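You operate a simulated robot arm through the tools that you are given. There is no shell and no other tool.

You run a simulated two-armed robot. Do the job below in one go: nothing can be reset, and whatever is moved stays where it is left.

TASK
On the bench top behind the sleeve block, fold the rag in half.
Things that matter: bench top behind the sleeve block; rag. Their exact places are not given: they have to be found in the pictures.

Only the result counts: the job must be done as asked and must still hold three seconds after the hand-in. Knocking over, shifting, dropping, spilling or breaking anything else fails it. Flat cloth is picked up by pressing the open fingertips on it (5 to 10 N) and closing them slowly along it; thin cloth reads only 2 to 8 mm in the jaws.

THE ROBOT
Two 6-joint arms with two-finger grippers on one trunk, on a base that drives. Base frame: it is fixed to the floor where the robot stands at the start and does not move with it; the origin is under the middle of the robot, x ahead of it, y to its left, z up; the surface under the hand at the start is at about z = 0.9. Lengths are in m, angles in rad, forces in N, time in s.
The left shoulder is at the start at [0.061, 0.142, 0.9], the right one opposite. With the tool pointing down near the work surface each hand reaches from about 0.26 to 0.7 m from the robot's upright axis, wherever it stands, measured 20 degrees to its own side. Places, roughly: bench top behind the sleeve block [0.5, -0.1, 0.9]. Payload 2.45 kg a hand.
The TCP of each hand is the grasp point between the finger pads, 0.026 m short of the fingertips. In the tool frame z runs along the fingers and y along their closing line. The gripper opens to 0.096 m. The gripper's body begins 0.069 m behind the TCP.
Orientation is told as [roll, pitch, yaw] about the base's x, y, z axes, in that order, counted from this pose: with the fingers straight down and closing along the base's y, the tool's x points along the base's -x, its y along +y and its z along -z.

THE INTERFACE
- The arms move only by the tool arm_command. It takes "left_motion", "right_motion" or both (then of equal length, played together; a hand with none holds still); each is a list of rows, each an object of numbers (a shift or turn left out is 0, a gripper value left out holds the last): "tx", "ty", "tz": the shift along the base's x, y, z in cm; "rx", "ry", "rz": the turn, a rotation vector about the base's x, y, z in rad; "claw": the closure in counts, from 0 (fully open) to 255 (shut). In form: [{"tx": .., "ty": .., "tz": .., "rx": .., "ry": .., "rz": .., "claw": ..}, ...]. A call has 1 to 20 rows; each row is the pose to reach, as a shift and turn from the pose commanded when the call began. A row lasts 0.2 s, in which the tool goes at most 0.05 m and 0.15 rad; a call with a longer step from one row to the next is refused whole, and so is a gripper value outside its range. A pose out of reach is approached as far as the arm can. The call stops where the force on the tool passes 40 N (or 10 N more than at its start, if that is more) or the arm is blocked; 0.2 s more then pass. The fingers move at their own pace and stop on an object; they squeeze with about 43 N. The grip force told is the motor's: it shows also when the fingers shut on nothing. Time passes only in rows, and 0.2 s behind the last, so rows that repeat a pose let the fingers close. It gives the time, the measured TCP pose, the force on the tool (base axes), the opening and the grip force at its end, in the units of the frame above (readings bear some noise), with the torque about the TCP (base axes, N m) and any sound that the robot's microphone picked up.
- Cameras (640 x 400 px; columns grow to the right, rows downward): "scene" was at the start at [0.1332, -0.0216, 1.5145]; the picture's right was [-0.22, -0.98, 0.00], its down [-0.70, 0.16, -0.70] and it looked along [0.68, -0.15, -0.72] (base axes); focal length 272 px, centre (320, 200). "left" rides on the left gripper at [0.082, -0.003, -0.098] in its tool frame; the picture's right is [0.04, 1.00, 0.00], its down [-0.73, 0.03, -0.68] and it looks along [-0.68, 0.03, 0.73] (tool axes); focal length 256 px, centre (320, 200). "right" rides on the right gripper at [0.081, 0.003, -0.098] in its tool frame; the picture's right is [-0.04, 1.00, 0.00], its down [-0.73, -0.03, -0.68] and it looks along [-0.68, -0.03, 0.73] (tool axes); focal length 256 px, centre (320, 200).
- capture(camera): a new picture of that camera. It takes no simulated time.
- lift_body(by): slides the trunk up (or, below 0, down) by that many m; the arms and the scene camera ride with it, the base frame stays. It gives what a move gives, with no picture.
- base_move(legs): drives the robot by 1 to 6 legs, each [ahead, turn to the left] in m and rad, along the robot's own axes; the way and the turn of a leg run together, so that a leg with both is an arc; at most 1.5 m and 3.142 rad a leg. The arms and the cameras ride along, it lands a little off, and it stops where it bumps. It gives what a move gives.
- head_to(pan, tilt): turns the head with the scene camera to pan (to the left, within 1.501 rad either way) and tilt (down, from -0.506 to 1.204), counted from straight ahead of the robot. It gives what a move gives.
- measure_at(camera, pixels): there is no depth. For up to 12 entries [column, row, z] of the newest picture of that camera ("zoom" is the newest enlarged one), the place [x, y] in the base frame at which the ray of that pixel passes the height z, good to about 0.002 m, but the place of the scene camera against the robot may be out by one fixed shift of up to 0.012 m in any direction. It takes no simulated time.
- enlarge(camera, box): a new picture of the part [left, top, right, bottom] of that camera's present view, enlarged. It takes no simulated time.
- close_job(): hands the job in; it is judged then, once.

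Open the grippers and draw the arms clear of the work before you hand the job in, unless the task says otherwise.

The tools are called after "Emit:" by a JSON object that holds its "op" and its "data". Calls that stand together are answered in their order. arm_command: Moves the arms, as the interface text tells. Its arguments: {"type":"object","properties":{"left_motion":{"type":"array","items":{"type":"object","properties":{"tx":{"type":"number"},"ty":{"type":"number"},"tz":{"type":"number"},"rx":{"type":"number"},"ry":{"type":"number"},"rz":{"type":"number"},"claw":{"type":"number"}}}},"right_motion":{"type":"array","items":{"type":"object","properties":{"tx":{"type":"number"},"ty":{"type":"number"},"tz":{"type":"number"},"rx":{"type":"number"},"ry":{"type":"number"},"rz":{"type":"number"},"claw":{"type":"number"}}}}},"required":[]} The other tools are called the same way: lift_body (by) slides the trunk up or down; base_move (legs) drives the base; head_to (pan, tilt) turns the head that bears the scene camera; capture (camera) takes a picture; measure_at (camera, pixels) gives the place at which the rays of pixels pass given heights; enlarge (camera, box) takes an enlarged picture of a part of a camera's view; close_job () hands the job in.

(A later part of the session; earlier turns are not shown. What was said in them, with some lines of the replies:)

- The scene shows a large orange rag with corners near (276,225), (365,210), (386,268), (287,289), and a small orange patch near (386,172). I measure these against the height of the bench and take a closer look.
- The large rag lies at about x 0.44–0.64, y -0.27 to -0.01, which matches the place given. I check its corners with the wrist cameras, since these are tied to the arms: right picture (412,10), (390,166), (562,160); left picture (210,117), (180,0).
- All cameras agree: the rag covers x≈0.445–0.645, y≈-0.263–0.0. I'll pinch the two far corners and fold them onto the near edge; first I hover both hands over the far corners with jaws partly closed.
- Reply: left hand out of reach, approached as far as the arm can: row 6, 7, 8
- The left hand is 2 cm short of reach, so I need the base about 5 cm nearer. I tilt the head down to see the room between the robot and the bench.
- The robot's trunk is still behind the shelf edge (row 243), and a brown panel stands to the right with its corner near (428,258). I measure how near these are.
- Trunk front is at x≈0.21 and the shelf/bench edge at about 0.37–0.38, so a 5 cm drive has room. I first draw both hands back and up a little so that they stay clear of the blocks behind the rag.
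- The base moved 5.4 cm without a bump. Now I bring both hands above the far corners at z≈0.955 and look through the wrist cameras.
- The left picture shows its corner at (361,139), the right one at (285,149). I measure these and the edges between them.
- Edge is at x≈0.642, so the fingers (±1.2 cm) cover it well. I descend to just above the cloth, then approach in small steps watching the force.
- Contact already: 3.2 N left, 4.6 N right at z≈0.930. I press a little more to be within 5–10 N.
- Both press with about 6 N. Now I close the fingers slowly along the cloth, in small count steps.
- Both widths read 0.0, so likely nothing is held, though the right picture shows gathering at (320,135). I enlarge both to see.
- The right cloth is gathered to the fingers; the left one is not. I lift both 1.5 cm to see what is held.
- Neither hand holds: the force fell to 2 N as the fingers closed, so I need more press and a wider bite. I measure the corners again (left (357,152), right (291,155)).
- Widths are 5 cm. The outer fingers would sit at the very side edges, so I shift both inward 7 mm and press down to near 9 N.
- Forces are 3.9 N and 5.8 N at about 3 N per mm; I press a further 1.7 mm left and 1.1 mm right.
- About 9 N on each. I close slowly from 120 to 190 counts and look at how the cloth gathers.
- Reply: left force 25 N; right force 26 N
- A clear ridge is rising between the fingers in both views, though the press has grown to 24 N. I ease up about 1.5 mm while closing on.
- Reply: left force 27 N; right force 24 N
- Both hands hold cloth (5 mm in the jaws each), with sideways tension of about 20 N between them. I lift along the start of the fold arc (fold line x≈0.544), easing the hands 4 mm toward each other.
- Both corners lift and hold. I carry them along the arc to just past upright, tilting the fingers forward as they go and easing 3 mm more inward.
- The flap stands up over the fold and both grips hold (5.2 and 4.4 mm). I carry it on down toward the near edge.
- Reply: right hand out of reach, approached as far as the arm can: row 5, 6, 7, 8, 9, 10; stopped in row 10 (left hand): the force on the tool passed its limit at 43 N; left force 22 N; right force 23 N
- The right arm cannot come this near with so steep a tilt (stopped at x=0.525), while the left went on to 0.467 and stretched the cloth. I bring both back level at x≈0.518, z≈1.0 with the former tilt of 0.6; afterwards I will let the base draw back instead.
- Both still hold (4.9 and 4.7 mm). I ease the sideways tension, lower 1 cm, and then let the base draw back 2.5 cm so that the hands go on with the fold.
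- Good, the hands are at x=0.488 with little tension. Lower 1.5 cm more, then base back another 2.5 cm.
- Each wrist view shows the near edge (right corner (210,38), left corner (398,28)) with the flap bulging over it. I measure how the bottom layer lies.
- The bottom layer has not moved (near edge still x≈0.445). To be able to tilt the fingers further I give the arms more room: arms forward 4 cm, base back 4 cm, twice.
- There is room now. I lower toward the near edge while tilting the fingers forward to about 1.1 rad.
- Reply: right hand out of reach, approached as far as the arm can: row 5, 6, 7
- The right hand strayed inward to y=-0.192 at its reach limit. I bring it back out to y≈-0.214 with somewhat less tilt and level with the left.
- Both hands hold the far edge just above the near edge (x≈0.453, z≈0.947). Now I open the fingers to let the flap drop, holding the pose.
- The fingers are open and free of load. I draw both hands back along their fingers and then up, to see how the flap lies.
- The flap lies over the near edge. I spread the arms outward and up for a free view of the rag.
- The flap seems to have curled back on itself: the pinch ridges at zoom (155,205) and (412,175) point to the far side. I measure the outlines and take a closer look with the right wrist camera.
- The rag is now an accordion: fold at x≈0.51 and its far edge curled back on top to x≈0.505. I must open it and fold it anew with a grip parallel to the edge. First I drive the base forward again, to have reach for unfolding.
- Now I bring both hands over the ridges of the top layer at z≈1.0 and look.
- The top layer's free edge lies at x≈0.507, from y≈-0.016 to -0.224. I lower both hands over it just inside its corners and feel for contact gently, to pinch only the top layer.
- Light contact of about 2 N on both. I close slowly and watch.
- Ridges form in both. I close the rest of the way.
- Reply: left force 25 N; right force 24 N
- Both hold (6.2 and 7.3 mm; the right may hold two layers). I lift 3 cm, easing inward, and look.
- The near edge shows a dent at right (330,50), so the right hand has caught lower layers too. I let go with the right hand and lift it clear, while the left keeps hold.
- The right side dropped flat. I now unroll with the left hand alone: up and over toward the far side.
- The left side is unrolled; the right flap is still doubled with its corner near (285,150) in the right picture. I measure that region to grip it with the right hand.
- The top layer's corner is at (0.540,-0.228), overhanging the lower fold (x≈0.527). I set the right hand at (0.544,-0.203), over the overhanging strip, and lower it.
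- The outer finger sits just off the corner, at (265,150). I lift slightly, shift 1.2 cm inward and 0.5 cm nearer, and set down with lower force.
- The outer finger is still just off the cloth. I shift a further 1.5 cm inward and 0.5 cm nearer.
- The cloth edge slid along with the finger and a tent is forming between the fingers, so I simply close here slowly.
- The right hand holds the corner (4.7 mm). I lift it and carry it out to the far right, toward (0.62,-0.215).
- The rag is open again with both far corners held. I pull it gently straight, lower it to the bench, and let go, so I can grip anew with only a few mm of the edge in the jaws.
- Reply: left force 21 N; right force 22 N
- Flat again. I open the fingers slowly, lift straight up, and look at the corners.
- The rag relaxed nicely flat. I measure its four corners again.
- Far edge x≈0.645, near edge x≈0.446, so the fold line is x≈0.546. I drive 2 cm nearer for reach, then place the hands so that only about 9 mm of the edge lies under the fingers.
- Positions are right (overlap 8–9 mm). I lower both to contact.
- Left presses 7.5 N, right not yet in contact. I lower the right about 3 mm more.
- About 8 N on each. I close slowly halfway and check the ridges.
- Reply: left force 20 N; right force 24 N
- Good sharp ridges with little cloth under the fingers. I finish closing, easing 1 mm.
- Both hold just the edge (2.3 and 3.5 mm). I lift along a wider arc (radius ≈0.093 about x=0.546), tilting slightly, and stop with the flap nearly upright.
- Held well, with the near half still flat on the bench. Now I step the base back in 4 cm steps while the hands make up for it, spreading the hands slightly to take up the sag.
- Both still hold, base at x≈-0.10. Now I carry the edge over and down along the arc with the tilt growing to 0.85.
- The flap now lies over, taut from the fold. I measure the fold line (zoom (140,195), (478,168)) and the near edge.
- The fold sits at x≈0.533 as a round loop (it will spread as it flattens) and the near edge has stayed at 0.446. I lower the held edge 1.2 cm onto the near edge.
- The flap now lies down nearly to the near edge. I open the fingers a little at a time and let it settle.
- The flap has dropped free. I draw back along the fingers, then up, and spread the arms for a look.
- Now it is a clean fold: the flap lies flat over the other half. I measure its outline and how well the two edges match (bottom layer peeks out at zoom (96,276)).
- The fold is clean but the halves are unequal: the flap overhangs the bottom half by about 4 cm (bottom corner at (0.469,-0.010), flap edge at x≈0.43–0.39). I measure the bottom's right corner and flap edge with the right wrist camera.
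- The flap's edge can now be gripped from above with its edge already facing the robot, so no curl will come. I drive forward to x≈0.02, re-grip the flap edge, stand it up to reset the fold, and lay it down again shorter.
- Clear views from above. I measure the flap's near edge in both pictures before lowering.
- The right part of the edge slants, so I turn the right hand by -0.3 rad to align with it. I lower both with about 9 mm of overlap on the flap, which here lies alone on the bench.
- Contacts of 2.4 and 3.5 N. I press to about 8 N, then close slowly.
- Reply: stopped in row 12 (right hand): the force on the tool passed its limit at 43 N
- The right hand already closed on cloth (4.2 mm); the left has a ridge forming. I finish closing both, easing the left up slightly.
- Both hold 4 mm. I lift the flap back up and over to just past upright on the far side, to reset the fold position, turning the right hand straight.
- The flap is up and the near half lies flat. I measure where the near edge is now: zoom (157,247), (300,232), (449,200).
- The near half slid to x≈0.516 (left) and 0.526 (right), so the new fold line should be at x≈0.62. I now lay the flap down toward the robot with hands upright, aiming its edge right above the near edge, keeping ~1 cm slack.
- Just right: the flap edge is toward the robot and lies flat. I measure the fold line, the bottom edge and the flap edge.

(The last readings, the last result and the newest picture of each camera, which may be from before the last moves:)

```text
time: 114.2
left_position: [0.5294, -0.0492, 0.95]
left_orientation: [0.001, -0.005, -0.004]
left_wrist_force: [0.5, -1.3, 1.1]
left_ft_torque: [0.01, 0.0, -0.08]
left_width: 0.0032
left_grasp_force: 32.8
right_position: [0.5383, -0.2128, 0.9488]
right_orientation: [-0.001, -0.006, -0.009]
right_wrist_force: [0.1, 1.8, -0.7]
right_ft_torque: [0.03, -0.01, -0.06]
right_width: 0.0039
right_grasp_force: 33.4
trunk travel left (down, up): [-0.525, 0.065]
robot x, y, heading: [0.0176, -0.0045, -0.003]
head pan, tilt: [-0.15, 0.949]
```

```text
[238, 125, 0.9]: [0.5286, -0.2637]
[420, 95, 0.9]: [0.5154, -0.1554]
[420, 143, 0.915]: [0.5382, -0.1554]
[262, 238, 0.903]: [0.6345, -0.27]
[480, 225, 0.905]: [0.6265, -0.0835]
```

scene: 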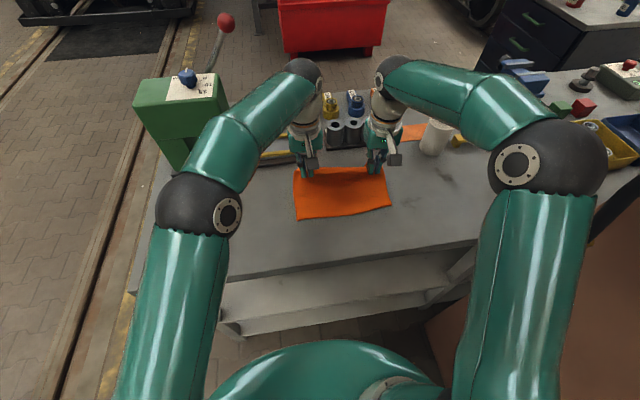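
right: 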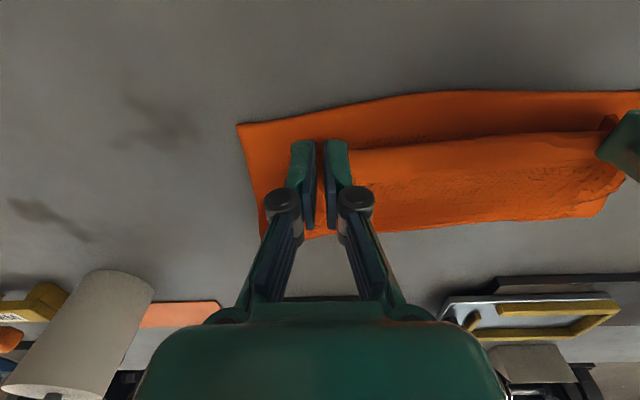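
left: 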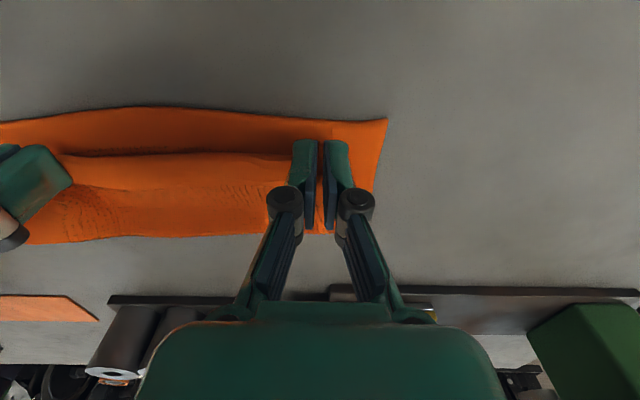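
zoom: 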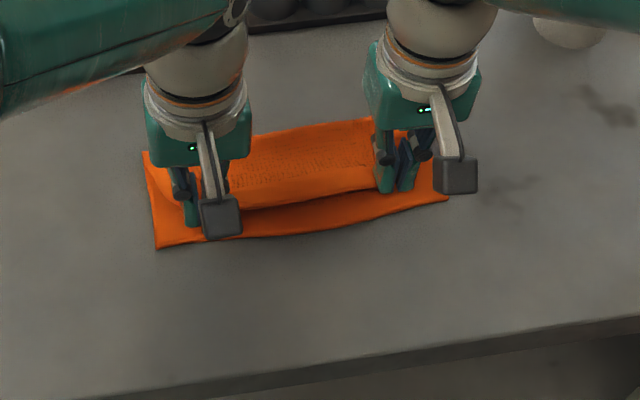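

The fold line (x≈0.61–0.63) is right at the middle: the bottom half measures about 0.10 m. I lower the flap edge the last 1.3 cm while bringing it 1 cm nearer, onto the near edge.

Emit:
{"op": "arm_command", "data": {"left_motion": [{"tx": -0.3, "tz": -0.3}, {"tx": -0.6, "tz": -0.6}, {"tx": -0.9, "tz": -1.0}, {"tx": -1.2, "tz": -1.3}, {"tx": -1.2, "tz": -1.3}], "right_motion": [{"tx": -0.3, "tz": -0.3}, {"tx": -0.6, "tz": -0.6}, {"tx": -0.9, "tz": -1.0}, {"tx": -1.1, "tz": -1.3}, {"tx": -1.1, "tz": -1.3}]}}

Emit:
{"op": "enlarge", "data": {"camera": "scene", "box": [260, 140, 440, 270]}}

Emit:
{"op": "capture", "data": {"camera": "left"}}

Emit:
{"op": "capture", "data": {"camera": "right"}}

```text
time: 115.4
left_position: [0.5169, -0.0485, 0.9381]
left_orientation: [-0.002, -0.007, -0.006]
left_wrist_force: [1.0, -1.3, -0.7]
left_ft_torque: [-0.03, -0.01, 0.0]
left_width: 0.0054
left_grasp_force: 36.1
right_position: [0.5269, -0.2129, 0.9361]
right_orientation: [0.001, -0.006, -0.009]
right_wrist_force: [-0.6, 2.9, 1.4]
right_ft_torque: [0.01, 0.0, -0.04]
right_width: 0.0036
right_grasp_force: 32.8
trunk travel left (down, up): [-0.525, 0.065]
robot x, y, heading: [0.0197, -0.0014, -0.003]
head pan, tilt: [-0.15, 0.949]
```

```text
3.08 times, centred on (350, 205) of scene
```

zoom: 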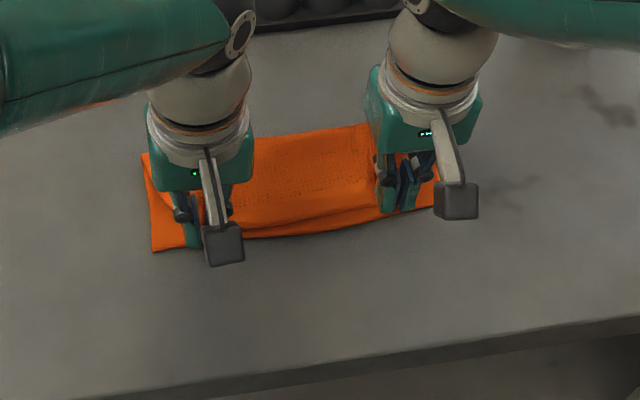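

```text
taken
```

left: 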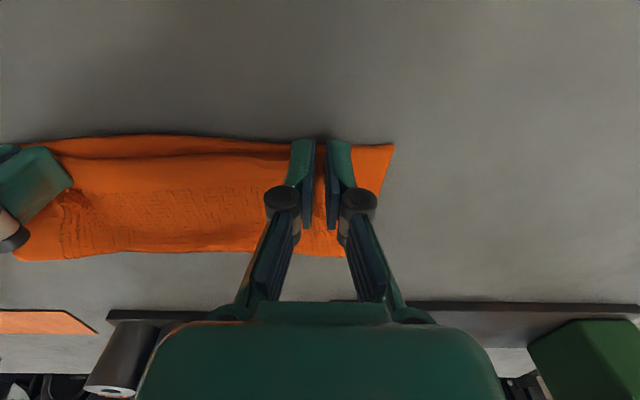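

```text
taken
```

right: 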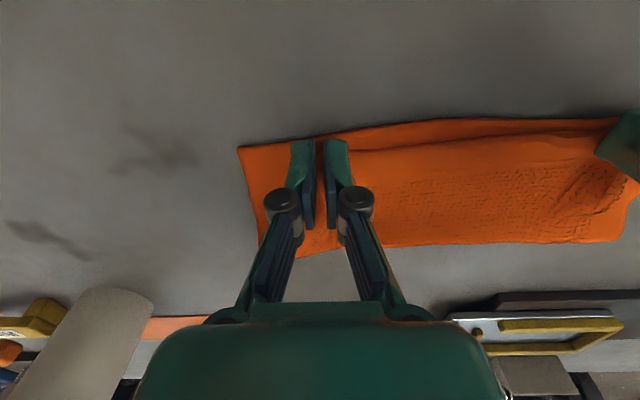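

The edges nearly match (flap edge about 1 cm inside). I release here: open slowly and lift straight up.

Emit:
{"op": "arm_command", "data": {"left_motion": [{"tx": -0.3, "tz": -0.2}, {"tx": -0.4, "tz": -0.3, "claw": 240}, {"tx": -0.4, "tz": -0.3, "claw": 225}, {"tx": -0.4, "tz": -0.3, "claw": 205}, {"tx": -0.4, "tz": -0.3, "claw": 185}, {"tx": -0.4, "tz": -0.3, "claw": 165}, {"tx": -0.4, "tz": -0.3, "claw": 145}, {"tx": -0.4, "tz": -0.3, "claw": 135}, {"tx": -0.4, "tz": 0.7, "claw": 135}, {"tx": -0.4, "tz": 1.7, "claw": 135}, {"tx": -0.4, "tz": 3.0, "claw": 135}, {"tx": -0.4, "tz": 4.5, "claw": 135}, {"tx": -0.4, "tz": 6.5, "claw": 135}], "right_motion": [{"tx": -0.3, "tz": -0.1}, {"tx": -0.4, "tz": -0.1, "claw": 240}, {"tx": -0.4, "tz": -0.1, "claw": 225}, {"tx": -0.4, "tz": -0.1, "claw": 205}, {"tx": -0.4, "tz": -0.1, "claw": 185}, {"tx": -0.4, "tz": -0.1, "claw": 165}, {"tx": -0.4, "tz": -0.1, "claw": 145}, {"tx": -0.4, "tz": -0.1, "claw": 135}, {"tx": -0.4, "tz": 0.7, "claw": 135}, {"tx": -0.4, "tz": 1.7, "claw": 135}, {"tx": -0.4, "tz": 3.0, "claw": 135}, {"tx": -0.4, "tz": 4.5, "claw": 135}, {"tx": -0.4, "tz": 6.5, "claw": 135}]}}

Emit:
{"op": "capture", "data": {"camera": "left"}}

Emit:
{"op": "capture", "data": {"camera": "right"}}

Emit:
{"op": "enlarge", "data": {"camera": "scene", "box": [260, 140, 440, 270]}}

```text
time: 118.2
left_position: [0.5119, -0.05, 1.0027]
left_orientation: [0.001, -0.006, -0.006]
left_wrist_force: [0.2, 0.0, -0.1]
left_ft_torque: [-0.02, 0.0, 0.0]
left_width: 0.0453
left_grasp_force: 0.0
right_position: [0.5244, -0.2119, 1.0011]
right_orientation: [0.001, -0.005, -0.007]
right_wrist_force: [-0.4, 0.0, -0.1]
right_ft_torque: [-0.03, 0.0, -0.01]
right_width: 0.0451
right_grasp_force: 0.1
trunk travel left (down, up): [-0.525, 0.065]
robot x, y, heading: [0.0185, -0.0016, 0.002]
head pan, tilt: [-0.15, 0.949]
```

```text
taken
```

left: 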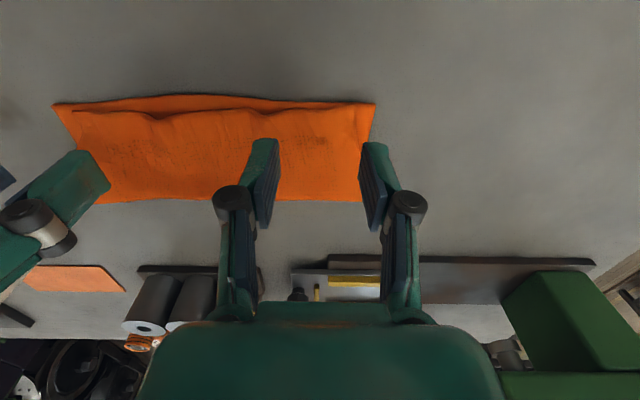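

```text
taken
```

right: 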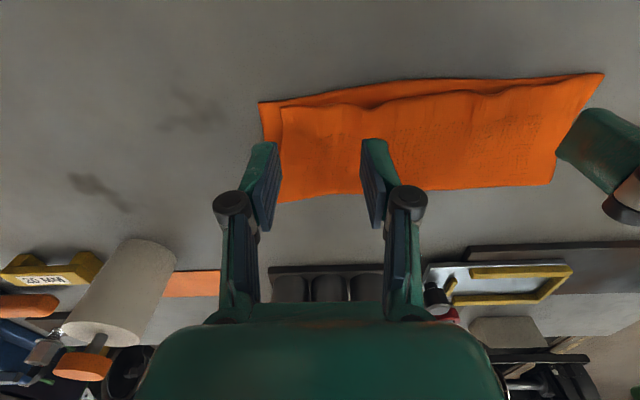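

```text
3.08 times, centred on (350, 205) of scene
```

zoom: 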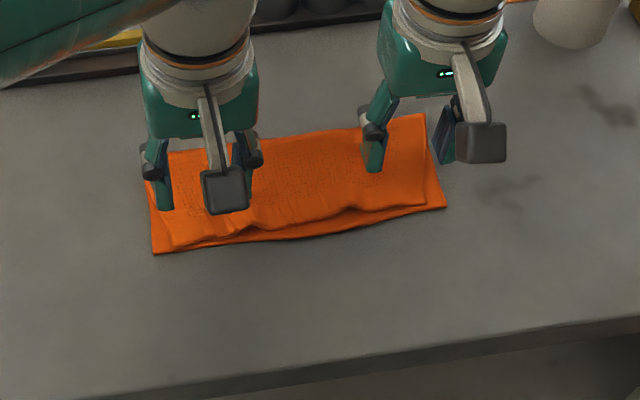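

An even fold: the flap edge lies within about 1 cm of the near edge. I lift and spread the arms clear to inspect it.

Emit:
{"op": "arm_command", "data": {"left_motion": [{"tx": -1, "ty": 0, "tz": 3}, {"tx": -2, "ty": 2, "tz": 6}, {"tx": -4, "ty": 5, "tz": 9}, {"tx": -5, "ty": 9, "tz": 11}, {"tx": -5, "ty": 13, "tz": 12.5}, {"tx": -4, "ty": 17, "tz": 13.5}, {"tx": -3, "ty": 20, "tz": 13.5}, {"tx": -2, "ty": 22, "tz": 13.5}], "right_motion": [{"tx": -1, "ty": 0, "tz": 3}, {"tx": -2, "ty": -1, "tz": 6}, {"tx": -4, "ty": -3, "tz": 9}, {"tx": -5, "ty": -6, "tz": 11}, {"tx": -6, "ty": -9, "tz": 12.5}, {"tx": -6, "ty": -12, "tz": 13.5}, {"tx": -6, "ty": -14, "tz": 13.5}, {"tx": -6, "ty": -16, "tz": 13.5}]}}

Emit:
{"op": "capture", "data": {"camera": "scene"}}

Emit:
{"op": "enlarge", "data": {"camera": "scene", "box": [280, 160, 420, 240]}}

Emit:
{"op": "capture", "data": {"camera": "right"}}

Emit:
{"op": "capture", "data": {"camera": "left"}}

```text
time: 120.0
left_position: [0.4943, 0.1695, 1.1351]
left_orientation: [0.001, -0.006, -0.005]
left_wrist_force: [-0.3, -0.1, -0.8]
left_ft_torque: [0.0, 0.04, -0.04]
left_width: 0.0452
left_grasp_force: 0.0
right_position: [0.4646, -0.3732, 1.1367]
right_orientation: [0.001, -0.007, -0.008]
right_wrist_force: [0.6, 0.6, 0.5]
right_ft_torque: [0.01, 0.01, 0.0]
right_width: 0.0452
right_grasp_force: 0.1
trunk travel left (down, up): [-0.525, 0.065]
robot x, y, heading: [0.0186, -0.003, -0.011]
head pan, tilt: [-0.15, 0.949]
```

```text
taken
```

scene: 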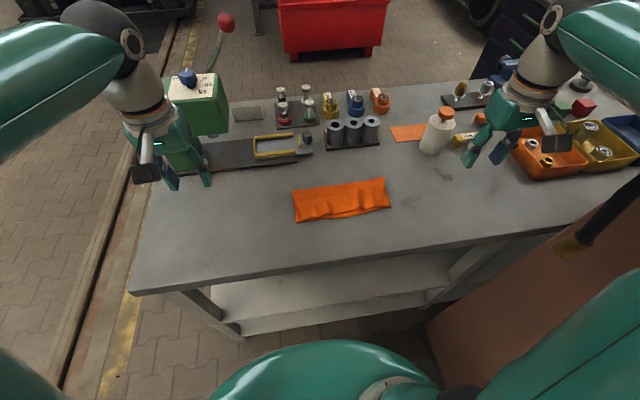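

```text
4.57 times, centred on (350, 200) of scene
```

zoom: 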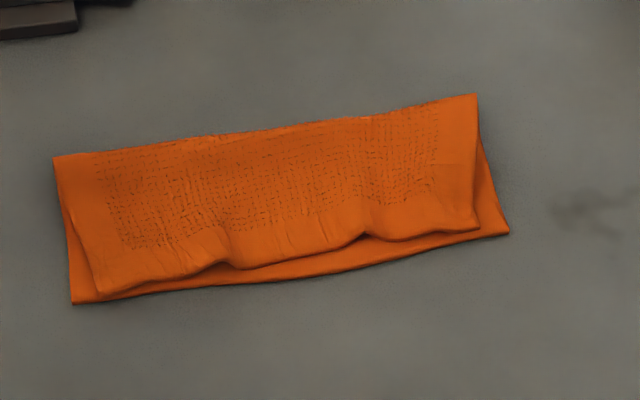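

```text
taken
```

right: 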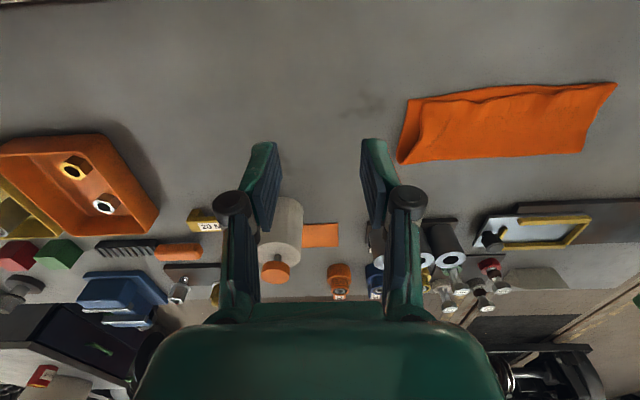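

```text
taken
```

left: 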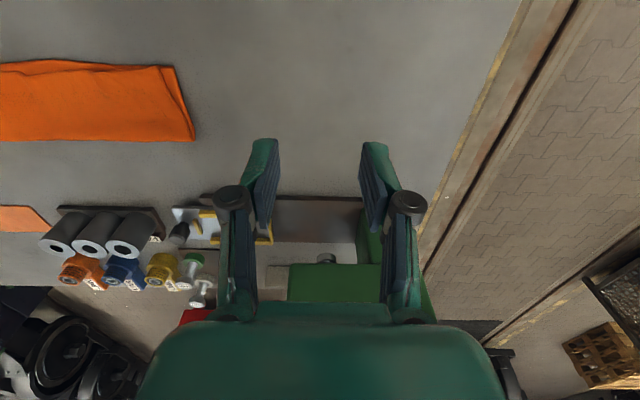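

A good half fold. I measure bottom corners (73,303), (508,233), flap corners (100,294), (476,228), and the fold ends (55,156), (477,95).

Emit:
{"op": "measure_at", "data": {"camera": "zoom", "pixels": [[73, 303, 0.9], [508, 233, 0.9], [100, 294, 0.903], [476, 228, 0.903], [55, 156, 0.903], [477, 95, 0.903], [225, 262, 0.905], [365, 237, 0.908], [365, 256, 0.9], [225, 282, 0.9], [265, 128, 0.903]]}}

```text
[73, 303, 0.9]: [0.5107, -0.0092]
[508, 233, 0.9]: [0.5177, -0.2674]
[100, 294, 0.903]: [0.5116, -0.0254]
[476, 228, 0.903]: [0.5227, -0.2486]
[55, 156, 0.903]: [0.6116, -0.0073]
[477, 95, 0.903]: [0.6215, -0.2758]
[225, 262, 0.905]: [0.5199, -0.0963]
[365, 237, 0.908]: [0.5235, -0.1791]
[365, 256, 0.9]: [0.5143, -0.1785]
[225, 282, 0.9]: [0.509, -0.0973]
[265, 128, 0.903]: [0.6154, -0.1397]
```

Bottom and flap edges agree to within 1 cm in depth and 2 cm at the corners, with the fold at x≈0.615 – the depth is 0.10 of the former 0.20 m. I open the grippers fully, raise the arms a bit more, and let things settle.

Emit:
{"op": "arm_command", "data": {"left_motion": [{"tz": 1, "claw": 0}, {"tz": 2, "claw": 0}, {"tz": 3, "claw": 0}, {"tz": 3, "claw": 0}, {"tz": 3, "claw": 0}], "right_motion": [{"tz": 1, "claw": 0}, {"tz": 2, "claw": 0}, {"tz": 3, "claw": 0}, {"tz": 3, "claw": 0}, {"tz": 3, "claw": 0}]}}

Emit:
{"op": "capture", "data": {"camera": "scene"}}

```text
time: 121.2
left_position: [0.4927, 0.1703, 1.1679]
left_orientation: [-0.001, -0.007, -0.004]
left_wrist_force: [0.8, 0.2, -0.2]
left_ft_torque: [-0.01, -0.02, 0.01]
left_width: 0.0957
left_grasp_force: 0.1
right_position: [0.4642, -0.3723, 1.1668]
right_orientation: [0.0, -0.006, -0.007]
right_wrist_force: [-0.9, -0.3, 0.0]
right_ft_torque: [-0.02, 0.02, 0.01]
right_width: 0.0957
right_grasp_force: 0.1
trunk travel left (down, up): [-0.525, 0.065]
robot x, y, heading: [0.0193, -0.0037, -0.001]
head pan, tilt: [-0.15, 0.949]
```

```text
taken
```

scene: 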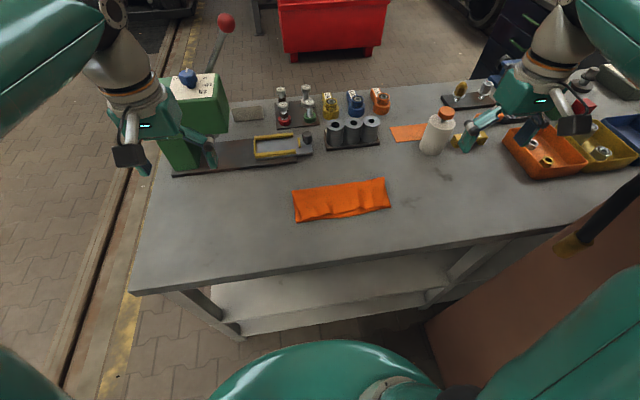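

The rag lies folded in half at about (340,200), the grippers are open and clear, and nothing else has moved. I hand the job in.

Emit:
{"op": "close_job", "data": {}}

```text
The job is handed in.
```

The rag is folded in half on the bench top, and I have handed the job in. The grippers are open, the arms are clear, and nothing else on the bench looks moved in the last picture.

- **Fold:** the rag's depth went from about 0.20 m to 0.10 m. The two edges match to within about 1 cm, and the corners are off by at most 2 cm. The flap edge still has a couple of small ripples where the fingers held it.
- **Position:** the folded rag now lies at about x 0.51–0.62, because its near edge slid roughly 6 to 7 cm away from the robot while I was refolding it. It still has clear bench around it.
- **Attempts:** the first fold curled back on itself and the second came out uneven. I redid the fold each time, and the third one is the result.
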